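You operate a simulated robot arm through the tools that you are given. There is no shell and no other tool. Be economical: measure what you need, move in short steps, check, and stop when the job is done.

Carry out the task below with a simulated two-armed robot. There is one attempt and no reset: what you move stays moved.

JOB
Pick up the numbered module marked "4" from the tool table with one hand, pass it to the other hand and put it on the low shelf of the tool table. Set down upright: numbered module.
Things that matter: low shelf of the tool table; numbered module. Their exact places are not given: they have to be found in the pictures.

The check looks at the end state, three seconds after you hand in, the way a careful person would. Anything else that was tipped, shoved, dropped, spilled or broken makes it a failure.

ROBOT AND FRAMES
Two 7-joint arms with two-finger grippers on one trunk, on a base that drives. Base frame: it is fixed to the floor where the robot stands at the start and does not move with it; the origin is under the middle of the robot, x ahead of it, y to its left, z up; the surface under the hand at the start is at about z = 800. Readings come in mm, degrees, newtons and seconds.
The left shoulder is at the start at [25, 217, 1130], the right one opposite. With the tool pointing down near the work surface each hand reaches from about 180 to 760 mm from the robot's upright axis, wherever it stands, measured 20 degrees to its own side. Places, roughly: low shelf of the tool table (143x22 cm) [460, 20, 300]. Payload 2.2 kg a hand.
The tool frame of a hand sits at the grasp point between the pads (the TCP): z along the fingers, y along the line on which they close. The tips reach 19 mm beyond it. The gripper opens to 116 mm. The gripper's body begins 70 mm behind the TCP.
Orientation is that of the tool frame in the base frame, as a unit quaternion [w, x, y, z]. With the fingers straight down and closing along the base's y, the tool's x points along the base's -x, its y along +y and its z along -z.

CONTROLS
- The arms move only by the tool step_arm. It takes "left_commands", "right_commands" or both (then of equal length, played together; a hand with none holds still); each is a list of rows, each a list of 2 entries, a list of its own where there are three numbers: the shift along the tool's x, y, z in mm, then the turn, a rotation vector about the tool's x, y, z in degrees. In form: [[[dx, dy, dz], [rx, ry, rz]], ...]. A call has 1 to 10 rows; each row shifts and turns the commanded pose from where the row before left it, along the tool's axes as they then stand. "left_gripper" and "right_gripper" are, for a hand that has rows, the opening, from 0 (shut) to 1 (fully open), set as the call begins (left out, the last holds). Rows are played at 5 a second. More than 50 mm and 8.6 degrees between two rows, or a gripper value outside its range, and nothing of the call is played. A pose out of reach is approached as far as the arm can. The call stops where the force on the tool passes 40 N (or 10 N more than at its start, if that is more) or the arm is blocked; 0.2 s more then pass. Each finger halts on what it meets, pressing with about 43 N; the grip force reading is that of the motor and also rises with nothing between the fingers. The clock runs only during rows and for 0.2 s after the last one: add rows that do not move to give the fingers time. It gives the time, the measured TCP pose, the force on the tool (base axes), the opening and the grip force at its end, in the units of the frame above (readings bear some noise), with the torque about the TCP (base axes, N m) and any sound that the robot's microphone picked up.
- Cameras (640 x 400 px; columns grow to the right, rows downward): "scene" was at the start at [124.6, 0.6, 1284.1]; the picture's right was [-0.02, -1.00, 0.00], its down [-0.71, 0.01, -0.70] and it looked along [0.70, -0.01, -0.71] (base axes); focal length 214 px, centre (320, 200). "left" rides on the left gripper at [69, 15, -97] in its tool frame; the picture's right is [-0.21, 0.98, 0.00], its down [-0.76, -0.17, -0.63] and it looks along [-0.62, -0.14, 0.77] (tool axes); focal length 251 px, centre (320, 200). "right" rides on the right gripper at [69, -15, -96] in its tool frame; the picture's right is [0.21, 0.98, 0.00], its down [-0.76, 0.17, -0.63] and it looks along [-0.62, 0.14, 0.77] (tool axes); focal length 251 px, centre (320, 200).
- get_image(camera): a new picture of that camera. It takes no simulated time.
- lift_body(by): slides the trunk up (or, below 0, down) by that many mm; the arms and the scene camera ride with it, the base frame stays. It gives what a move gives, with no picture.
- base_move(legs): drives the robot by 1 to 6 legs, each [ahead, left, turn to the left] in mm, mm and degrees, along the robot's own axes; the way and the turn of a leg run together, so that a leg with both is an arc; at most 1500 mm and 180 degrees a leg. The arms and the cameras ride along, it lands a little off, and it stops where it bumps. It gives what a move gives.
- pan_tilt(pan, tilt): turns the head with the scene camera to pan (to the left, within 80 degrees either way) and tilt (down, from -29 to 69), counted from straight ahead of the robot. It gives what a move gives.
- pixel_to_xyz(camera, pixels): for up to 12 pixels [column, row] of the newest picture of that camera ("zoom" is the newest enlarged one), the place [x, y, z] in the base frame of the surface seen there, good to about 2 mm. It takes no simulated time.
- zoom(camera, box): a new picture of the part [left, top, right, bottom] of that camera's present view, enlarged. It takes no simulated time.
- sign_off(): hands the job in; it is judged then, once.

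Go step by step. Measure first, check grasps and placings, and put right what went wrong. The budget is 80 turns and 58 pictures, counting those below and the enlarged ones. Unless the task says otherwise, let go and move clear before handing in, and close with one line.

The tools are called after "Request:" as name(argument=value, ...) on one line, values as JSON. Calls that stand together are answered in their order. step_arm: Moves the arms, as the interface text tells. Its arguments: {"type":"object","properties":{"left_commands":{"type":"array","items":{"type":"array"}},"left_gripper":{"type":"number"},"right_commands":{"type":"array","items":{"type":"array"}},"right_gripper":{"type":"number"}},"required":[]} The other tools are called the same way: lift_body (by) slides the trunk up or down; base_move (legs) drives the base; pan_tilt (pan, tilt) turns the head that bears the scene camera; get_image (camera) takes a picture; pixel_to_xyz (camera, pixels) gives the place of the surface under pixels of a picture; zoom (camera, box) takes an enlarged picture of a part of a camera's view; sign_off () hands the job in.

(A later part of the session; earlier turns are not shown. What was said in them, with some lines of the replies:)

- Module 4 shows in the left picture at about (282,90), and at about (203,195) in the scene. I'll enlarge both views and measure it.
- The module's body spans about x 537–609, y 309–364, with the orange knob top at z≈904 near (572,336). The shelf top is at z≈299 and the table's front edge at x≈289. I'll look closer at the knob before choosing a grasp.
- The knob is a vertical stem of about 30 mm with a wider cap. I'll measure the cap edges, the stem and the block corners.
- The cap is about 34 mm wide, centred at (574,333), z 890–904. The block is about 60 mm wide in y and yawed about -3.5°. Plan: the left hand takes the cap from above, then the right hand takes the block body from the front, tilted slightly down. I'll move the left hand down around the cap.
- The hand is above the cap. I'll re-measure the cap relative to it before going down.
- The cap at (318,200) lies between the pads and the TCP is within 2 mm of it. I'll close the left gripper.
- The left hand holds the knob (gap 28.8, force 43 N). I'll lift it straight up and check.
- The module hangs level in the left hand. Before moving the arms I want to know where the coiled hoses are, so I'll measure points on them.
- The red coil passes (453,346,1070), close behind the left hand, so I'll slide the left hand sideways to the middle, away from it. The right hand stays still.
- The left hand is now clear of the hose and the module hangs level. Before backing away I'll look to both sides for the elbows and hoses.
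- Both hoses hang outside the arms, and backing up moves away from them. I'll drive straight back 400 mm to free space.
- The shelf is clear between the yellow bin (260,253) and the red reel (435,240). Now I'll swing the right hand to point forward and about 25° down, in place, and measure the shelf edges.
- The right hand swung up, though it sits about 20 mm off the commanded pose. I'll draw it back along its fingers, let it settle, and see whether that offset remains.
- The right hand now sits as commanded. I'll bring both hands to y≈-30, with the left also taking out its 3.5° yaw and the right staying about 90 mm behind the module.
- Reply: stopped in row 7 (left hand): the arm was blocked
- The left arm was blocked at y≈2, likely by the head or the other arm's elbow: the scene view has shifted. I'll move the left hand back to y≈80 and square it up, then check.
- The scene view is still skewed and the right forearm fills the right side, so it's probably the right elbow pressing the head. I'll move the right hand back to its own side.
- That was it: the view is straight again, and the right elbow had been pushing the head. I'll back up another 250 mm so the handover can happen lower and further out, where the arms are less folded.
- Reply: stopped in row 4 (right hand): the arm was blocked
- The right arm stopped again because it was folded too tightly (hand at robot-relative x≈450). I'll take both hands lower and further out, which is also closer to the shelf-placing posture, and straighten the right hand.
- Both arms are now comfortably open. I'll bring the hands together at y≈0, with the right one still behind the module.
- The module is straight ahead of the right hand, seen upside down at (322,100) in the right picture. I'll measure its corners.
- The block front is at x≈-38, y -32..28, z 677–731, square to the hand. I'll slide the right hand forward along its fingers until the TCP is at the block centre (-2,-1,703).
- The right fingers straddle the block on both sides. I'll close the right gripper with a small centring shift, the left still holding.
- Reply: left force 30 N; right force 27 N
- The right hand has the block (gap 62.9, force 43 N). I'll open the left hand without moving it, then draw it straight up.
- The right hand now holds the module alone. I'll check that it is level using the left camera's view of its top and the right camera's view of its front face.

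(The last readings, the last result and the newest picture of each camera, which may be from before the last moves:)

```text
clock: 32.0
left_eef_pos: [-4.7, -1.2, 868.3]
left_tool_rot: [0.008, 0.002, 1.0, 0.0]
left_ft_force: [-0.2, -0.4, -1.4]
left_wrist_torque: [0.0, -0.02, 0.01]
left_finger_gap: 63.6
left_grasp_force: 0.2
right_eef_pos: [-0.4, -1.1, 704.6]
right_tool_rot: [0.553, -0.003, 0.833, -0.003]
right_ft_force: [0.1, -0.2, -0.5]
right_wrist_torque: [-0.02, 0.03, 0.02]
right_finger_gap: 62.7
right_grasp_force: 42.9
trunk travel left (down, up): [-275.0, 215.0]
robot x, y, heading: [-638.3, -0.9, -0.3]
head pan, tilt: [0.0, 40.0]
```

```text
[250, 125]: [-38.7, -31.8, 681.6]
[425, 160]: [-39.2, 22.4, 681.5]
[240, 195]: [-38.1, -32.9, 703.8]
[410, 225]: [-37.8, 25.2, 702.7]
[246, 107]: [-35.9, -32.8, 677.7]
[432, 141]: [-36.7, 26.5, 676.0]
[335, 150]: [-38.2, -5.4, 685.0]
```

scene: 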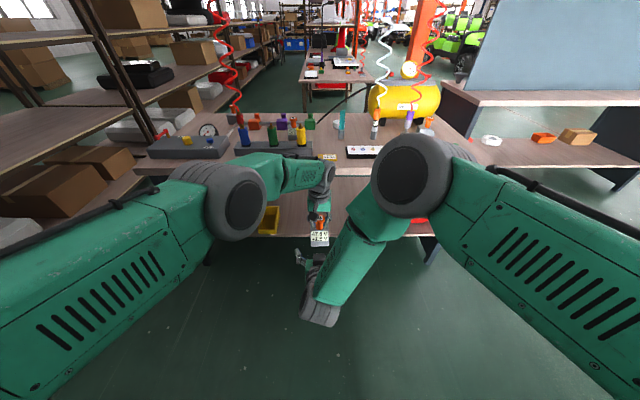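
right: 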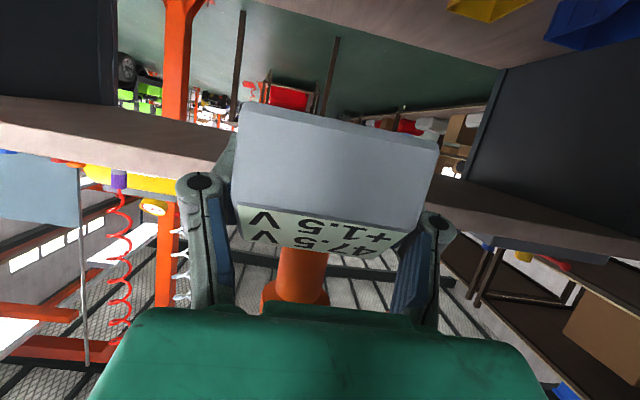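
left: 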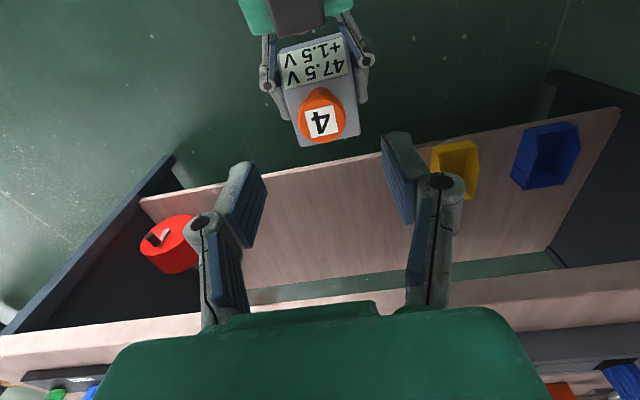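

The module is level (top z≈731, bottom ≈676, about 29 mm below the right TCP). I'll tuck the left hand back to the robot's left side so it won't meet the table, then check the right elbow.

Request:
step_arm(left_commands=[[[20, 40, -20], [0, 0, 0]], [[20, 40, -20], [0, 0, 0]], [[25, 40, -10], [0, 0, 0]], [[25, 40, 0], [0, 0, 0]], [[25, 40, 0], [0, 0, 0]], [[25, 40, 0], [0, 0, 0]], [[30, 35, 0], [0, 0, 0]], [[30, 25, 0], [0, 0, 0]], [[30, 0, 0], [0, 0, 0]], [[0, 0, 0], [0, 0, 0]]])

Request:
get_image(camera="scene")

Request:
pixel_to_xyz(camera="scene", pixels=[[412, 175], [390, 150], [412, 140], [440, 140], [400, 200], [365, 230], [330, 290], [320, 310], [460, 170], [375, 175]])

```text
clock: 34.2
left_eef_pos: [-236.0, 302.9, 916.2]
left_tool_rot: [0.009, 0.002, 1.0, 0.0]
left_ft_force: [-0.1, 0.3, 0.3]
left_wrist_torque: [-0.04, 0.01, -0.02]
left_finger_gap: 64.1
left_grasp_force: 0.1
right_eef_pos: [0.4, -1.5, 704.3]
right_tool_rot: [0.553, -0.003, 0.833, -0.003]
right_ft_force: [-0.1, -0.2, 0.1]
right_wrist_torque: [-0.01, 0.04, 0.01]
right_finger_gap: 62.8
right_grasp_force: 43.0
trunk travel left (down, up): [-275.0, 215.0]
robot x, y, heading: [-639.4, -3.4, -0.3]
head pan, tilt: [0.0, 40.0]
```

```text
26 pictures are left
```

scene: 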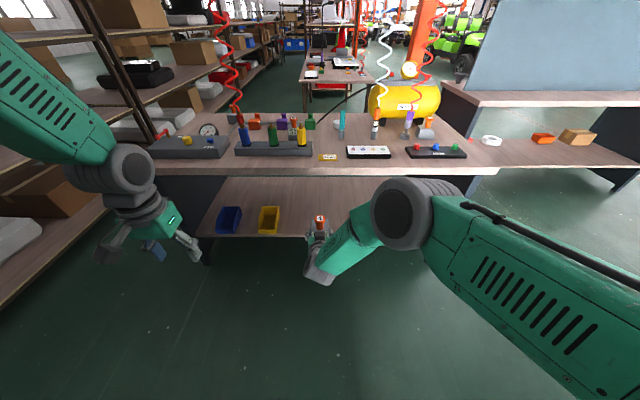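

```text
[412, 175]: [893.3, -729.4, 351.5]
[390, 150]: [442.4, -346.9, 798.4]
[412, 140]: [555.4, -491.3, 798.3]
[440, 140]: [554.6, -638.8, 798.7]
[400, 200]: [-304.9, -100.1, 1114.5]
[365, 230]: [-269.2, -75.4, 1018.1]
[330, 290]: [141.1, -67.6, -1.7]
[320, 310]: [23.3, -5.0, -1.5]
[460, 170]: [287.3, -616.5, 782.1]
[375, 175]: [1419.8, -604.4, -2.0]
```

The right elbow is only about 335 mm ahead of the robot's axis, so it will clear the table edge. I'll lower the trunk fully now, out in the open.

Request:
lift_body(by=-270)

Request:
get_image(camera="scene")

```text
clock: 36.9
left_eef_pos: [-236.3, 302.2, 646.3]
left_tool_rot: [0.009, 0.001, 1.0, -0.001]
left_ft_force: [0.2, 1.3, 0.1]
left_wrist_torque: [0.01, -0.02, -0.05]
left_finger_gap: 63.8
left_grasp_force: 0.0
right_eef_pos: [-0.9, 0.2, 434.0]
right_tool_rot: [0.553, -0.002, 0.833, -0.004]
right_ft_force: [-0.1, 0.5, -0.7]
right_wrist_torque: [0.01, 0.01, -0.03]
right_finger_gap: 62.4
right_grasp_force: 42.7
trunk travel left (down, up): [-5.0, 485.0]
robot x, y, heading: [-642.2, -1.0, -0.0]
head pan, tilt: [0.0, 40.0]
```

```text
25 pictures are left
```

scene: 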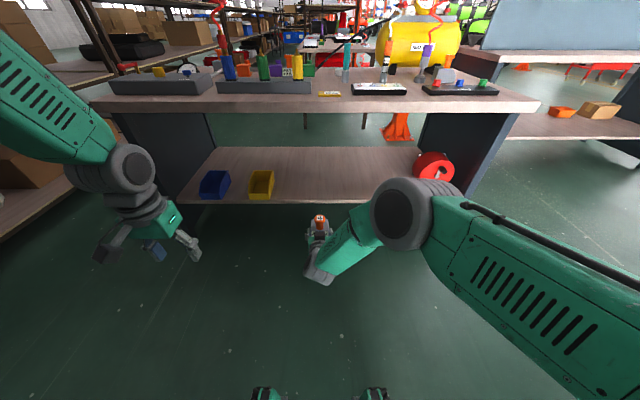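

The trunk is down with TCP z≈434, and the shelf ahead is clear. I'll lower the right hand to about z 354, so the module bottom sits about 25 mm above shelf level.

Request:
step_arm(right_commands=[[[25, 0, 10.4], [0, 0, 0]], [[25, 0, 10.4], [0, 0, 0]], [[24, 0, 10.4], [0, 0, 0]], [[0, 0, 0], [0, 0, 0]], [[0, 0, 0], [0, 0, 0]]])

Request:
get_image(camera="scene")

Request:
get_image(camera="right")

```text
clock: 38.1
left_eef_pos: [-237.8, 301.7, 646.5]
left_tool_rot: [0.009, 0.002, 1.0, -0.001]
left_ft_force: [-0.1, 0.4, 0.2]
left_wrist_torque: [-0.02, 0.03, -0.03]
left_finger_gap: 63.5
left_grasp_force: 0.1
right_eef_pos: [-2.0, -2.9, 353.8]
right_tool_rot: [0.553, -0.003, 0.833, -0.004]
right_ft_force: [0.0, -0.6, -0.9]
right_wrist_torque: [0.03, 0.02, 0.02]
right_finger_gap: 62.9
right_grasp_force: 43.4
trunk travel left (down, up): [-5.0, 485.0]
robot x, y, heading: [-642.8, -4.1, -0.2]
head pan, tilt: [0.0, 40.0]
```

```text
24 pictures are left
```

scene: 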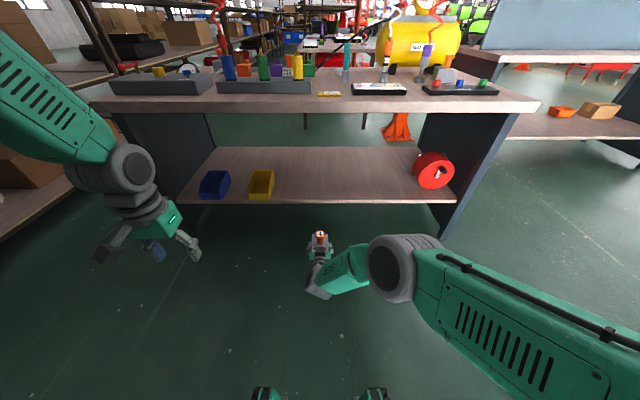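

```text
23 pictures are left
```

right: 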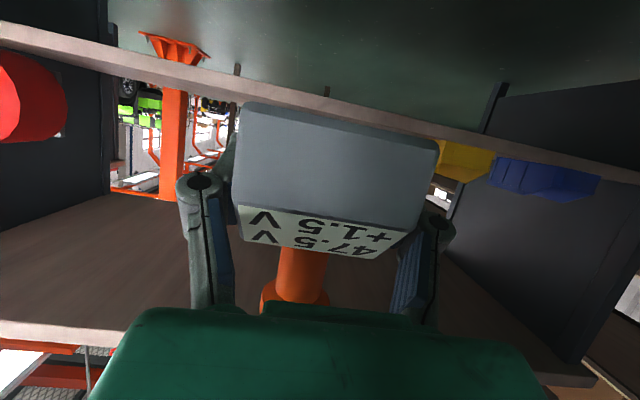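

The path is clear. I'll drive forward 300 mm first and check height against the shelf edge before going in.

Request:
base_move(legs=[[290, 0, 0]])

Request:
get_image(camera="scene")

Request:
get_image(camera="right")

```text
clock: 40.1
left_eef_pos: [51.6, 303.3, 647.1]
left_tool_rot: [0.008, 0.0, 1.0, -0.001]
left_ft_force: [-0.4, 0.5, -0.2]
left_wrist_torque: [0.01, 0.02, 0.0]
left_finger_gap: 63.9
left_grasp_force: 0.1
right_eef_pos: [288.2, -1.6, 353.8]
right_tool_rot: [0.553, -0.005, 0.833, -0.002]
right_ft_force: [-0.8, -0.1, 0.1]
right_wrist_torque: [-0.03, -0.01, -0.02]
right_finger_gap: 62.5
right_grasp_force: 43.3
trunk travel left (down, up): [-5.0, 485.0]
robot x, y, heading: [-349.7, -1.5, 0.3]
head pan, tilt: [0.0, 40.0]
```

```text
22 pictures are left
```

scene: 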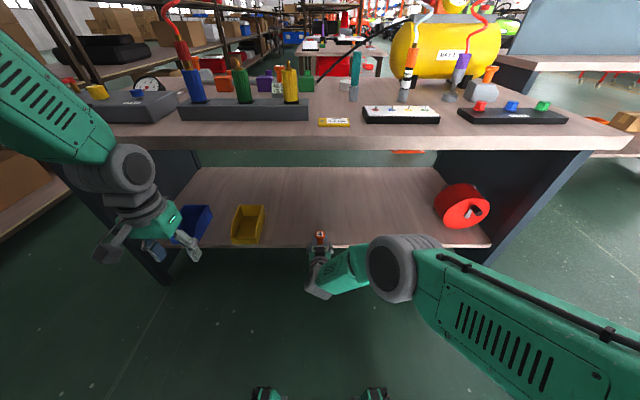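

```text
21 pictures are left
```

right: 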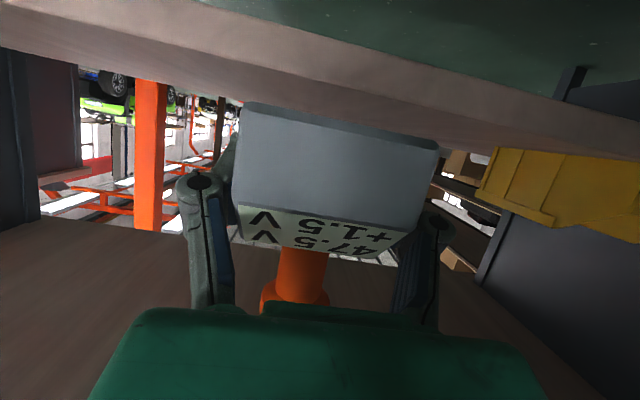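

The module is just in front of the shelf, about 25 mm above it. I'll check how far ahead the elbows and left hand reach before the last 125 mm.

Request:
pixel_to_xyz(camera="scene", pixels=[[130, 150], [152, 170], [140, 205], [165, 222], [190, 250], [388, 245], [410, 255], [390, 285], [345, 265], [320, 240]])

```text
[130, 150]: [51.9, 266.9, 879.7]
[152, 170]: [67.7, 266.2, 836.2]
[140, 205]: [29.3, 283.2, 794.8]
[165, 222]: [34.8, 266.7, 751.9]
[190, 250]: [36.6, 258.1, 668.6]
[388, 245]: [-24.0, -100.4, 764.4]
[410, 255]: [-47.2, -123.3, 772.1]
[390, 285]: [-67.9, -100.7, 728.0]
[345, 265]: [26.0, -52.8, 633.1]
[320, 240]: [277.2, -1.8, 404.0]
```

Everything stays well behind the table edge after another 120 mm. I'll drive in.

Request:
base_move(legs=[[122, 0, 0]])

Request:
get_image(camera="right")

Request:
get_image(camera="scene")

```text
clock: 41.4
left_eef_pos: [169.8, 302.2, 647.3]
left_tool_rot: [0.009, 0.0, 1.0, -0.001]
left_ft_force: [0.2, 0.1, -0.1]
left_wrist_torque: [-0.02, 0.03, 0.01]
left_finger_gap: 63.8
left_grasp_force: 0.1
right_eef_pos: [405.9, -1.3, 356.1]
right_tool_rot: [0.553, -0.004, 0.833, -0.002]
right_ft_force: [0.9, -0.2, 0.6]
right_wrist_torque: [-0.02, 0.0, -0.02]
right_finger_gap: 62.6
right_grasp_force: 43.4
trunk travel left (down, up): [-5.0, 485.0]
robot x, y, heading: [-231.9, 1.4, -0.0]
head pan, tilt: [0.0, 40.0]
```

```text
20 pictures are left
```

right: 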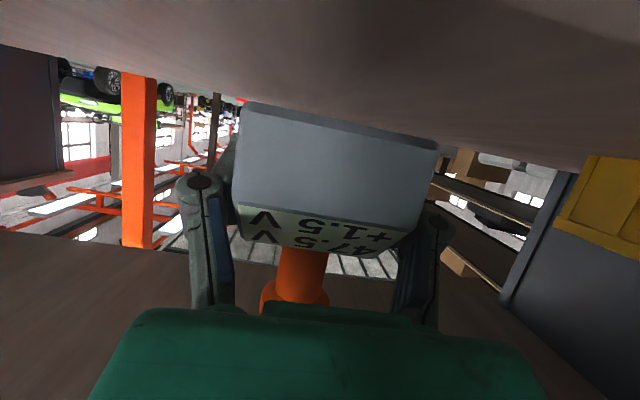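

```text
19 pictures are left
```

scene: 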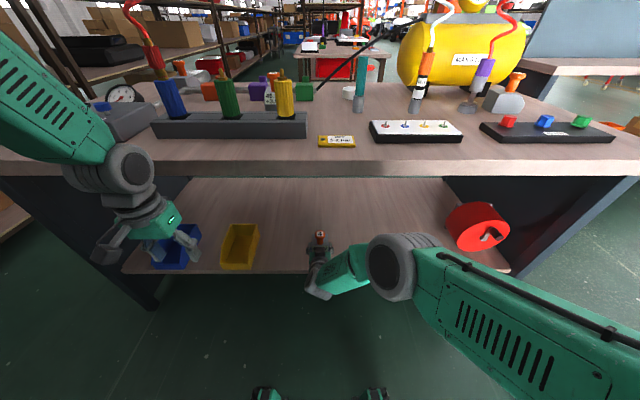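

The module is over the shelf at x≈406, bottom ≈327. I'll lower gently and watch the vertical force.

Request:
step_arm(right_commands=[[[6.5, 0, 2.7], [0, 0, 0]], [[6.5, 0, 2.7], [0, 0, 0]], [[6.5, 0, 2.7], [0, 0, 0]], [[1.85, 0, 0.8], [0, 0, 0]], [[0, 0, 0], [0, 0, 0]], [[0, 0, 0], [0, 0, 0]]])

Request:
zoom(camera="right", box=[180, 60, 500, 260])

```text
clock: 42.8
left_eef_pos: [165.5, 301.6, 649.7]
left_tool_rot: [0.012, 0.0, 1.0, 0.0]
left_ft_force: [1.0, 0.5, 0.0]
left_wrist_torque: [-0.01, -0.02, 0.02]
left_finger_gap: 63.6
left_grasp_force: 0.0
right_eef_pos: [405.2, -0.7, 334.4]
right_tool_rot: [0.555, -0.004, 0.832, -0.002]
right_ft_force: [-0.6, 1.0, -0.7]
right_wrist_torque: [-0.01, 0.01, 0.02]
right_finger_gap: 62.6
right_grasp_force: 42.8
trunk travel left (down, up): [-5.0, 485.0]
robot x, y, heading: [-229.6, 2.5, -0.0]
head pan, tilt: [0.0, 40.0]
```

```text
2.00 times, centred on (340, 160) of right
```

zoom: 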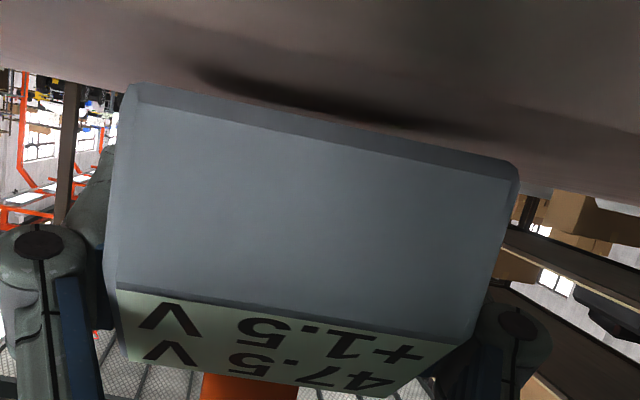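

The shadow shows a small gap left, about 6 mm. I'll go down in 1.5 mm steps.

Request:
step_arm(right_commands=[[[1.4, 0, 0.6], [0, 0, 0]], [[1.4, 0, 0.6], [0, 0, 0]], [[1.4, 0, 0.6], [0, 0, 0]], [[0, 0, 0], [0, 0, 0]], [[0, 0, 0], [0, 0, 0]]])

Request:
pixel_to_xyz(camera="right", pixels=[[250, 125], [425, 160], [246, 106], [433, 142], [246, 98], [433, 132], [340, 112]])

```text
clock: 44.0
left_eef_pos: [166.5, 301.6, 649.5]
left_tool_rot: [0.012, 0.0, 1.0, 0.0]
left_ft_force: [0.0, 0.7, 0.3]
left_wrist_torque: [0.01, -0.01, 0.0]
left_finger_gap: 63.7
left_grasp_force: 0.0
right_eef_pos: [406.4, -1.5, 329.9]
right_tool_rot: [0.556, -0.003, 0.831, -0.003]
right_ft_force: [2.5, -1.2, 0.0]
right_wrist_torque: [0.1, 0.08, -0.07]
right_finger_gap: 62.6
right_grasp_force: 43.1
trunk travel left (down, up): [-5.0, 485.0]
robot x, y, heading: [-229.5, -2.7, 0.3]
head pan, tilt: [0.0, 40.0]
```

```text
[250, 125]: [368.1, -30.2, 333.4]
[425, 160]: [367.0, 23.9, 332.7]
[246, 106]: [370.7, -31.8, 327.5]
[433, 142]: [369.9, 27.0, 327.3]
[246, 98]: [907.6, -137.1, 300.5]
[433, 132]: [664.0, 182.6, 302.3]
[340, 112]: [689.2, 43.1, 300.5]
```

That reading used the older picture, but it confirms the bottom is 28.6 mm below the TCP, so about 1–2 mm remain. I'll continue down until contact.

Request:
step_arm(right_commands=[[[0.92, 0, 0.4], [0, 0, 0]], [[0.92, 0, 0.4], [0, 0, 0]], [[0, 0, 0], [0, 0, 0]], [[0, 0, 0], [0, 0, 0]]])

Request:
get_image(camera="right")

Request:
pixel_to_xyz(camera="right", pixels=[[250, 125], [425, 160], [246, 106], [433, 142], [340, 123], [340, 112], [240, 200], [410, 228]])

```text
clock: 45.0
left_eef_pos: [165.7, 301.8, 649.8]
left_tool_rot: [0.012, 0.0, 1.0, 0.0]
left_ft_force: [-1.3, -1.0, 0.2]
left_wrist_torque: [0.02, -0.01, 0.03]
left_finger_gap: 64.0
left_grasp_force: 0.0
right_eef_pos: [406.8, -3.0, 330.1]
right_tool_rot: [0.557, -0.003, 0.83, -0.003]
right_ft_force: [-0.6, 1.4, 11.9]
right_wrist_torque: [0.56, 0.67, 0.0]
right_finger_gap: 62.6
right_grasp_force: 43.0
trunk travel left (down, up): [-5.0, 485.0]
robot x, y, heading: [-233.5, -1.7, -0.1]
head pan, tilt: [0.0, 40.0]
```

```text
17 pictures are left
```

right: 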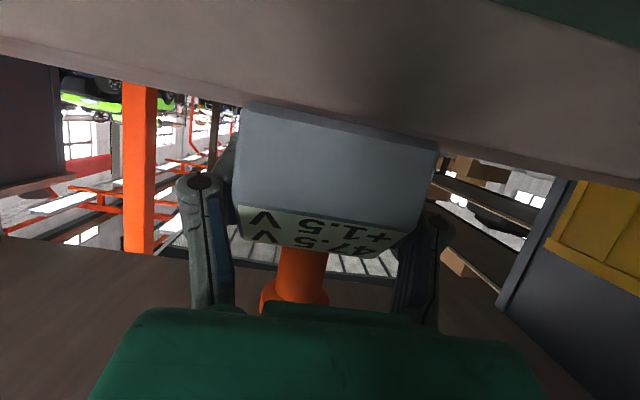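

```text
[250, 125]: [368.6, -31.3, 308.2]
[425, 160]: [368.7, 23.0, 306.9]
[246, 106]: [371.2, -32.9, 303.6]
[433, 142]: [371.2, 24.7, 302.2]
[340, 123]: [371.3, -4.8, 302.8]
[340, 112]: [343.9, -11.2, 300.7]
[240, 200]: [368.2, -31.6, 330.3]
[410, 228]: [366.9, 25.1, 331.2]
```

There is contact: 12 N upward, block bottom at shelf level and level to within a degree. I'll release without moving the hand.

Request:
step_arm(right_commands=[[[0, 0, 0], [0, 0, 0]], [[0, 0, 0], [0, 0, 0]], [[0, 0, 0], [0, 0, 0]], [[0, 0, 0], [0, 0, 0]]], right_gripper=1)

Request:
get_image(camera="right")

```text
clock: 46.0
left_eef_pos: [165.9, 300.8, 648.9]
left_tool_rot: [0.013, 0.0, 1.0, 0.0]
left_ft_force: [-0.7, 0.1, 0.3]
left_wrist_torque: [0.01, 0.02, -0.02]
left_finger_gap: 63.8
left_grasp_force: 0.1
right_eef_pos: [404.7, -2.4, 326.9]
right_tool_rot: [0.555, -0.003, 0.832, -0.003]
right_ft_force: [0.6, 0.0, -0.2]
right_wrist_torque: [-0.01, 0.0, -0.01]
right_finger_gap: 115.8
right_grasp_force: 0.1
trunk travel left (down, up): [-5.0, 485.0]
robot x, y, heading: [-231.9, -2.2, -0.2]
head pan, tilt: [0.0, 40.0]
```

```text
16 pictures are left
```

right: 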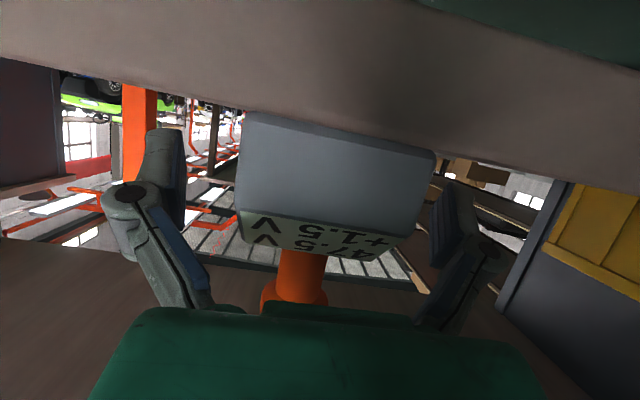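

The module stands on its own and the fingers are clear on both sides. I'll back the base straight out.

Request:
base_move(legs=[[-120, 0, 0], [-280, 0, 0]])

Request:
get_image(camera="scene")

Request:
get_image(camera="right")

```text
clock: 48.8
left_eef_pos: [-226.5, 300.7, 651.9]
left_tool_rot: [0.012, 0.003, 1.0, 0.0]
left_ft_force: [0.0, -1.0, -0.2]
left_wrist_torque: [-0.02, 0.01, -0.01]
left_finger_gap: 63.7
left_grasp_force: 0.1
right_eef_pos: [10.8, -4.2, 326.9]
right_tool_rot: [0.555, -0.002, 0.832, -0.004]
right_ft_force: [0.7, 0.2, -0.1]
right_wrist_torque: [0.0, 0.0, 0.02]
right_finger_gap: 116.1
right_grasp_force: 0.0
trunk travel left (down, up): [-5.0, 485.0]
robot x, y, heading: [-624.8, 3.4, -0.3]
head pan, tilt: [0.0, 40.0]
```

```text
15 pictures are left
```

scene: 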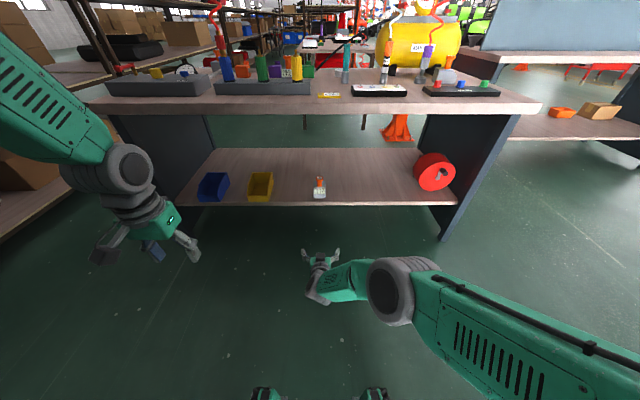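

```text
14 pictures are left
```

right: 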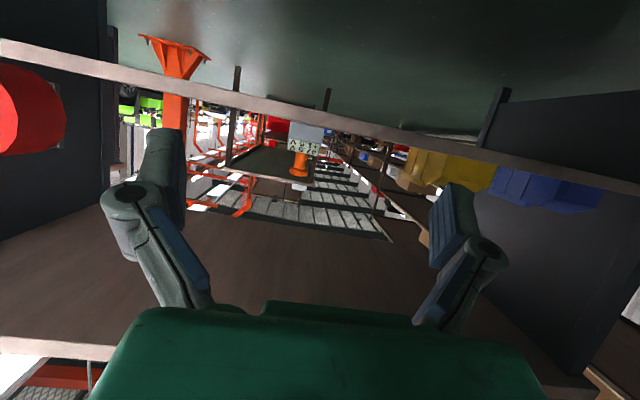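

The module stands alone on the shelf at (319,190), and both hands are clear. One enlarged look to confirm it's upright.

Request:
zoom(camera="scene", box=[240, 150, 400, 250])

Request:
pixel_to_xyz(camera="scene", pixels=[[320, 179], [319, 192], [319, 197], [319, 203]])

```text
4.00 times, centred on (320, 200) of scene
```

zoom: 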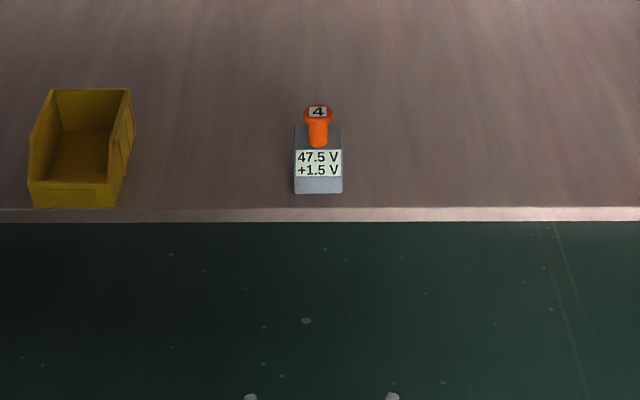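

```text
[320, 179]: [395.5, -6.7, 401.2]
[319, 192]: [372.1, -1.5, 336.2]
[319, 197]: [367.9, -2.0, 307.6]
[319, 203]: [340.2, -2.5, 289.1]
```

Module 4 stands upright and fully on the shelf, with its front at x≈368 and the shelf edge at x≈340, and nothing else looks disturbed. I'm handing in.

Request:
sign_off()

```text
The job is handed in.
```

Module "4" was picked up with the left hand, passed to the right, and set upright on the low shelf; both hands are clear.
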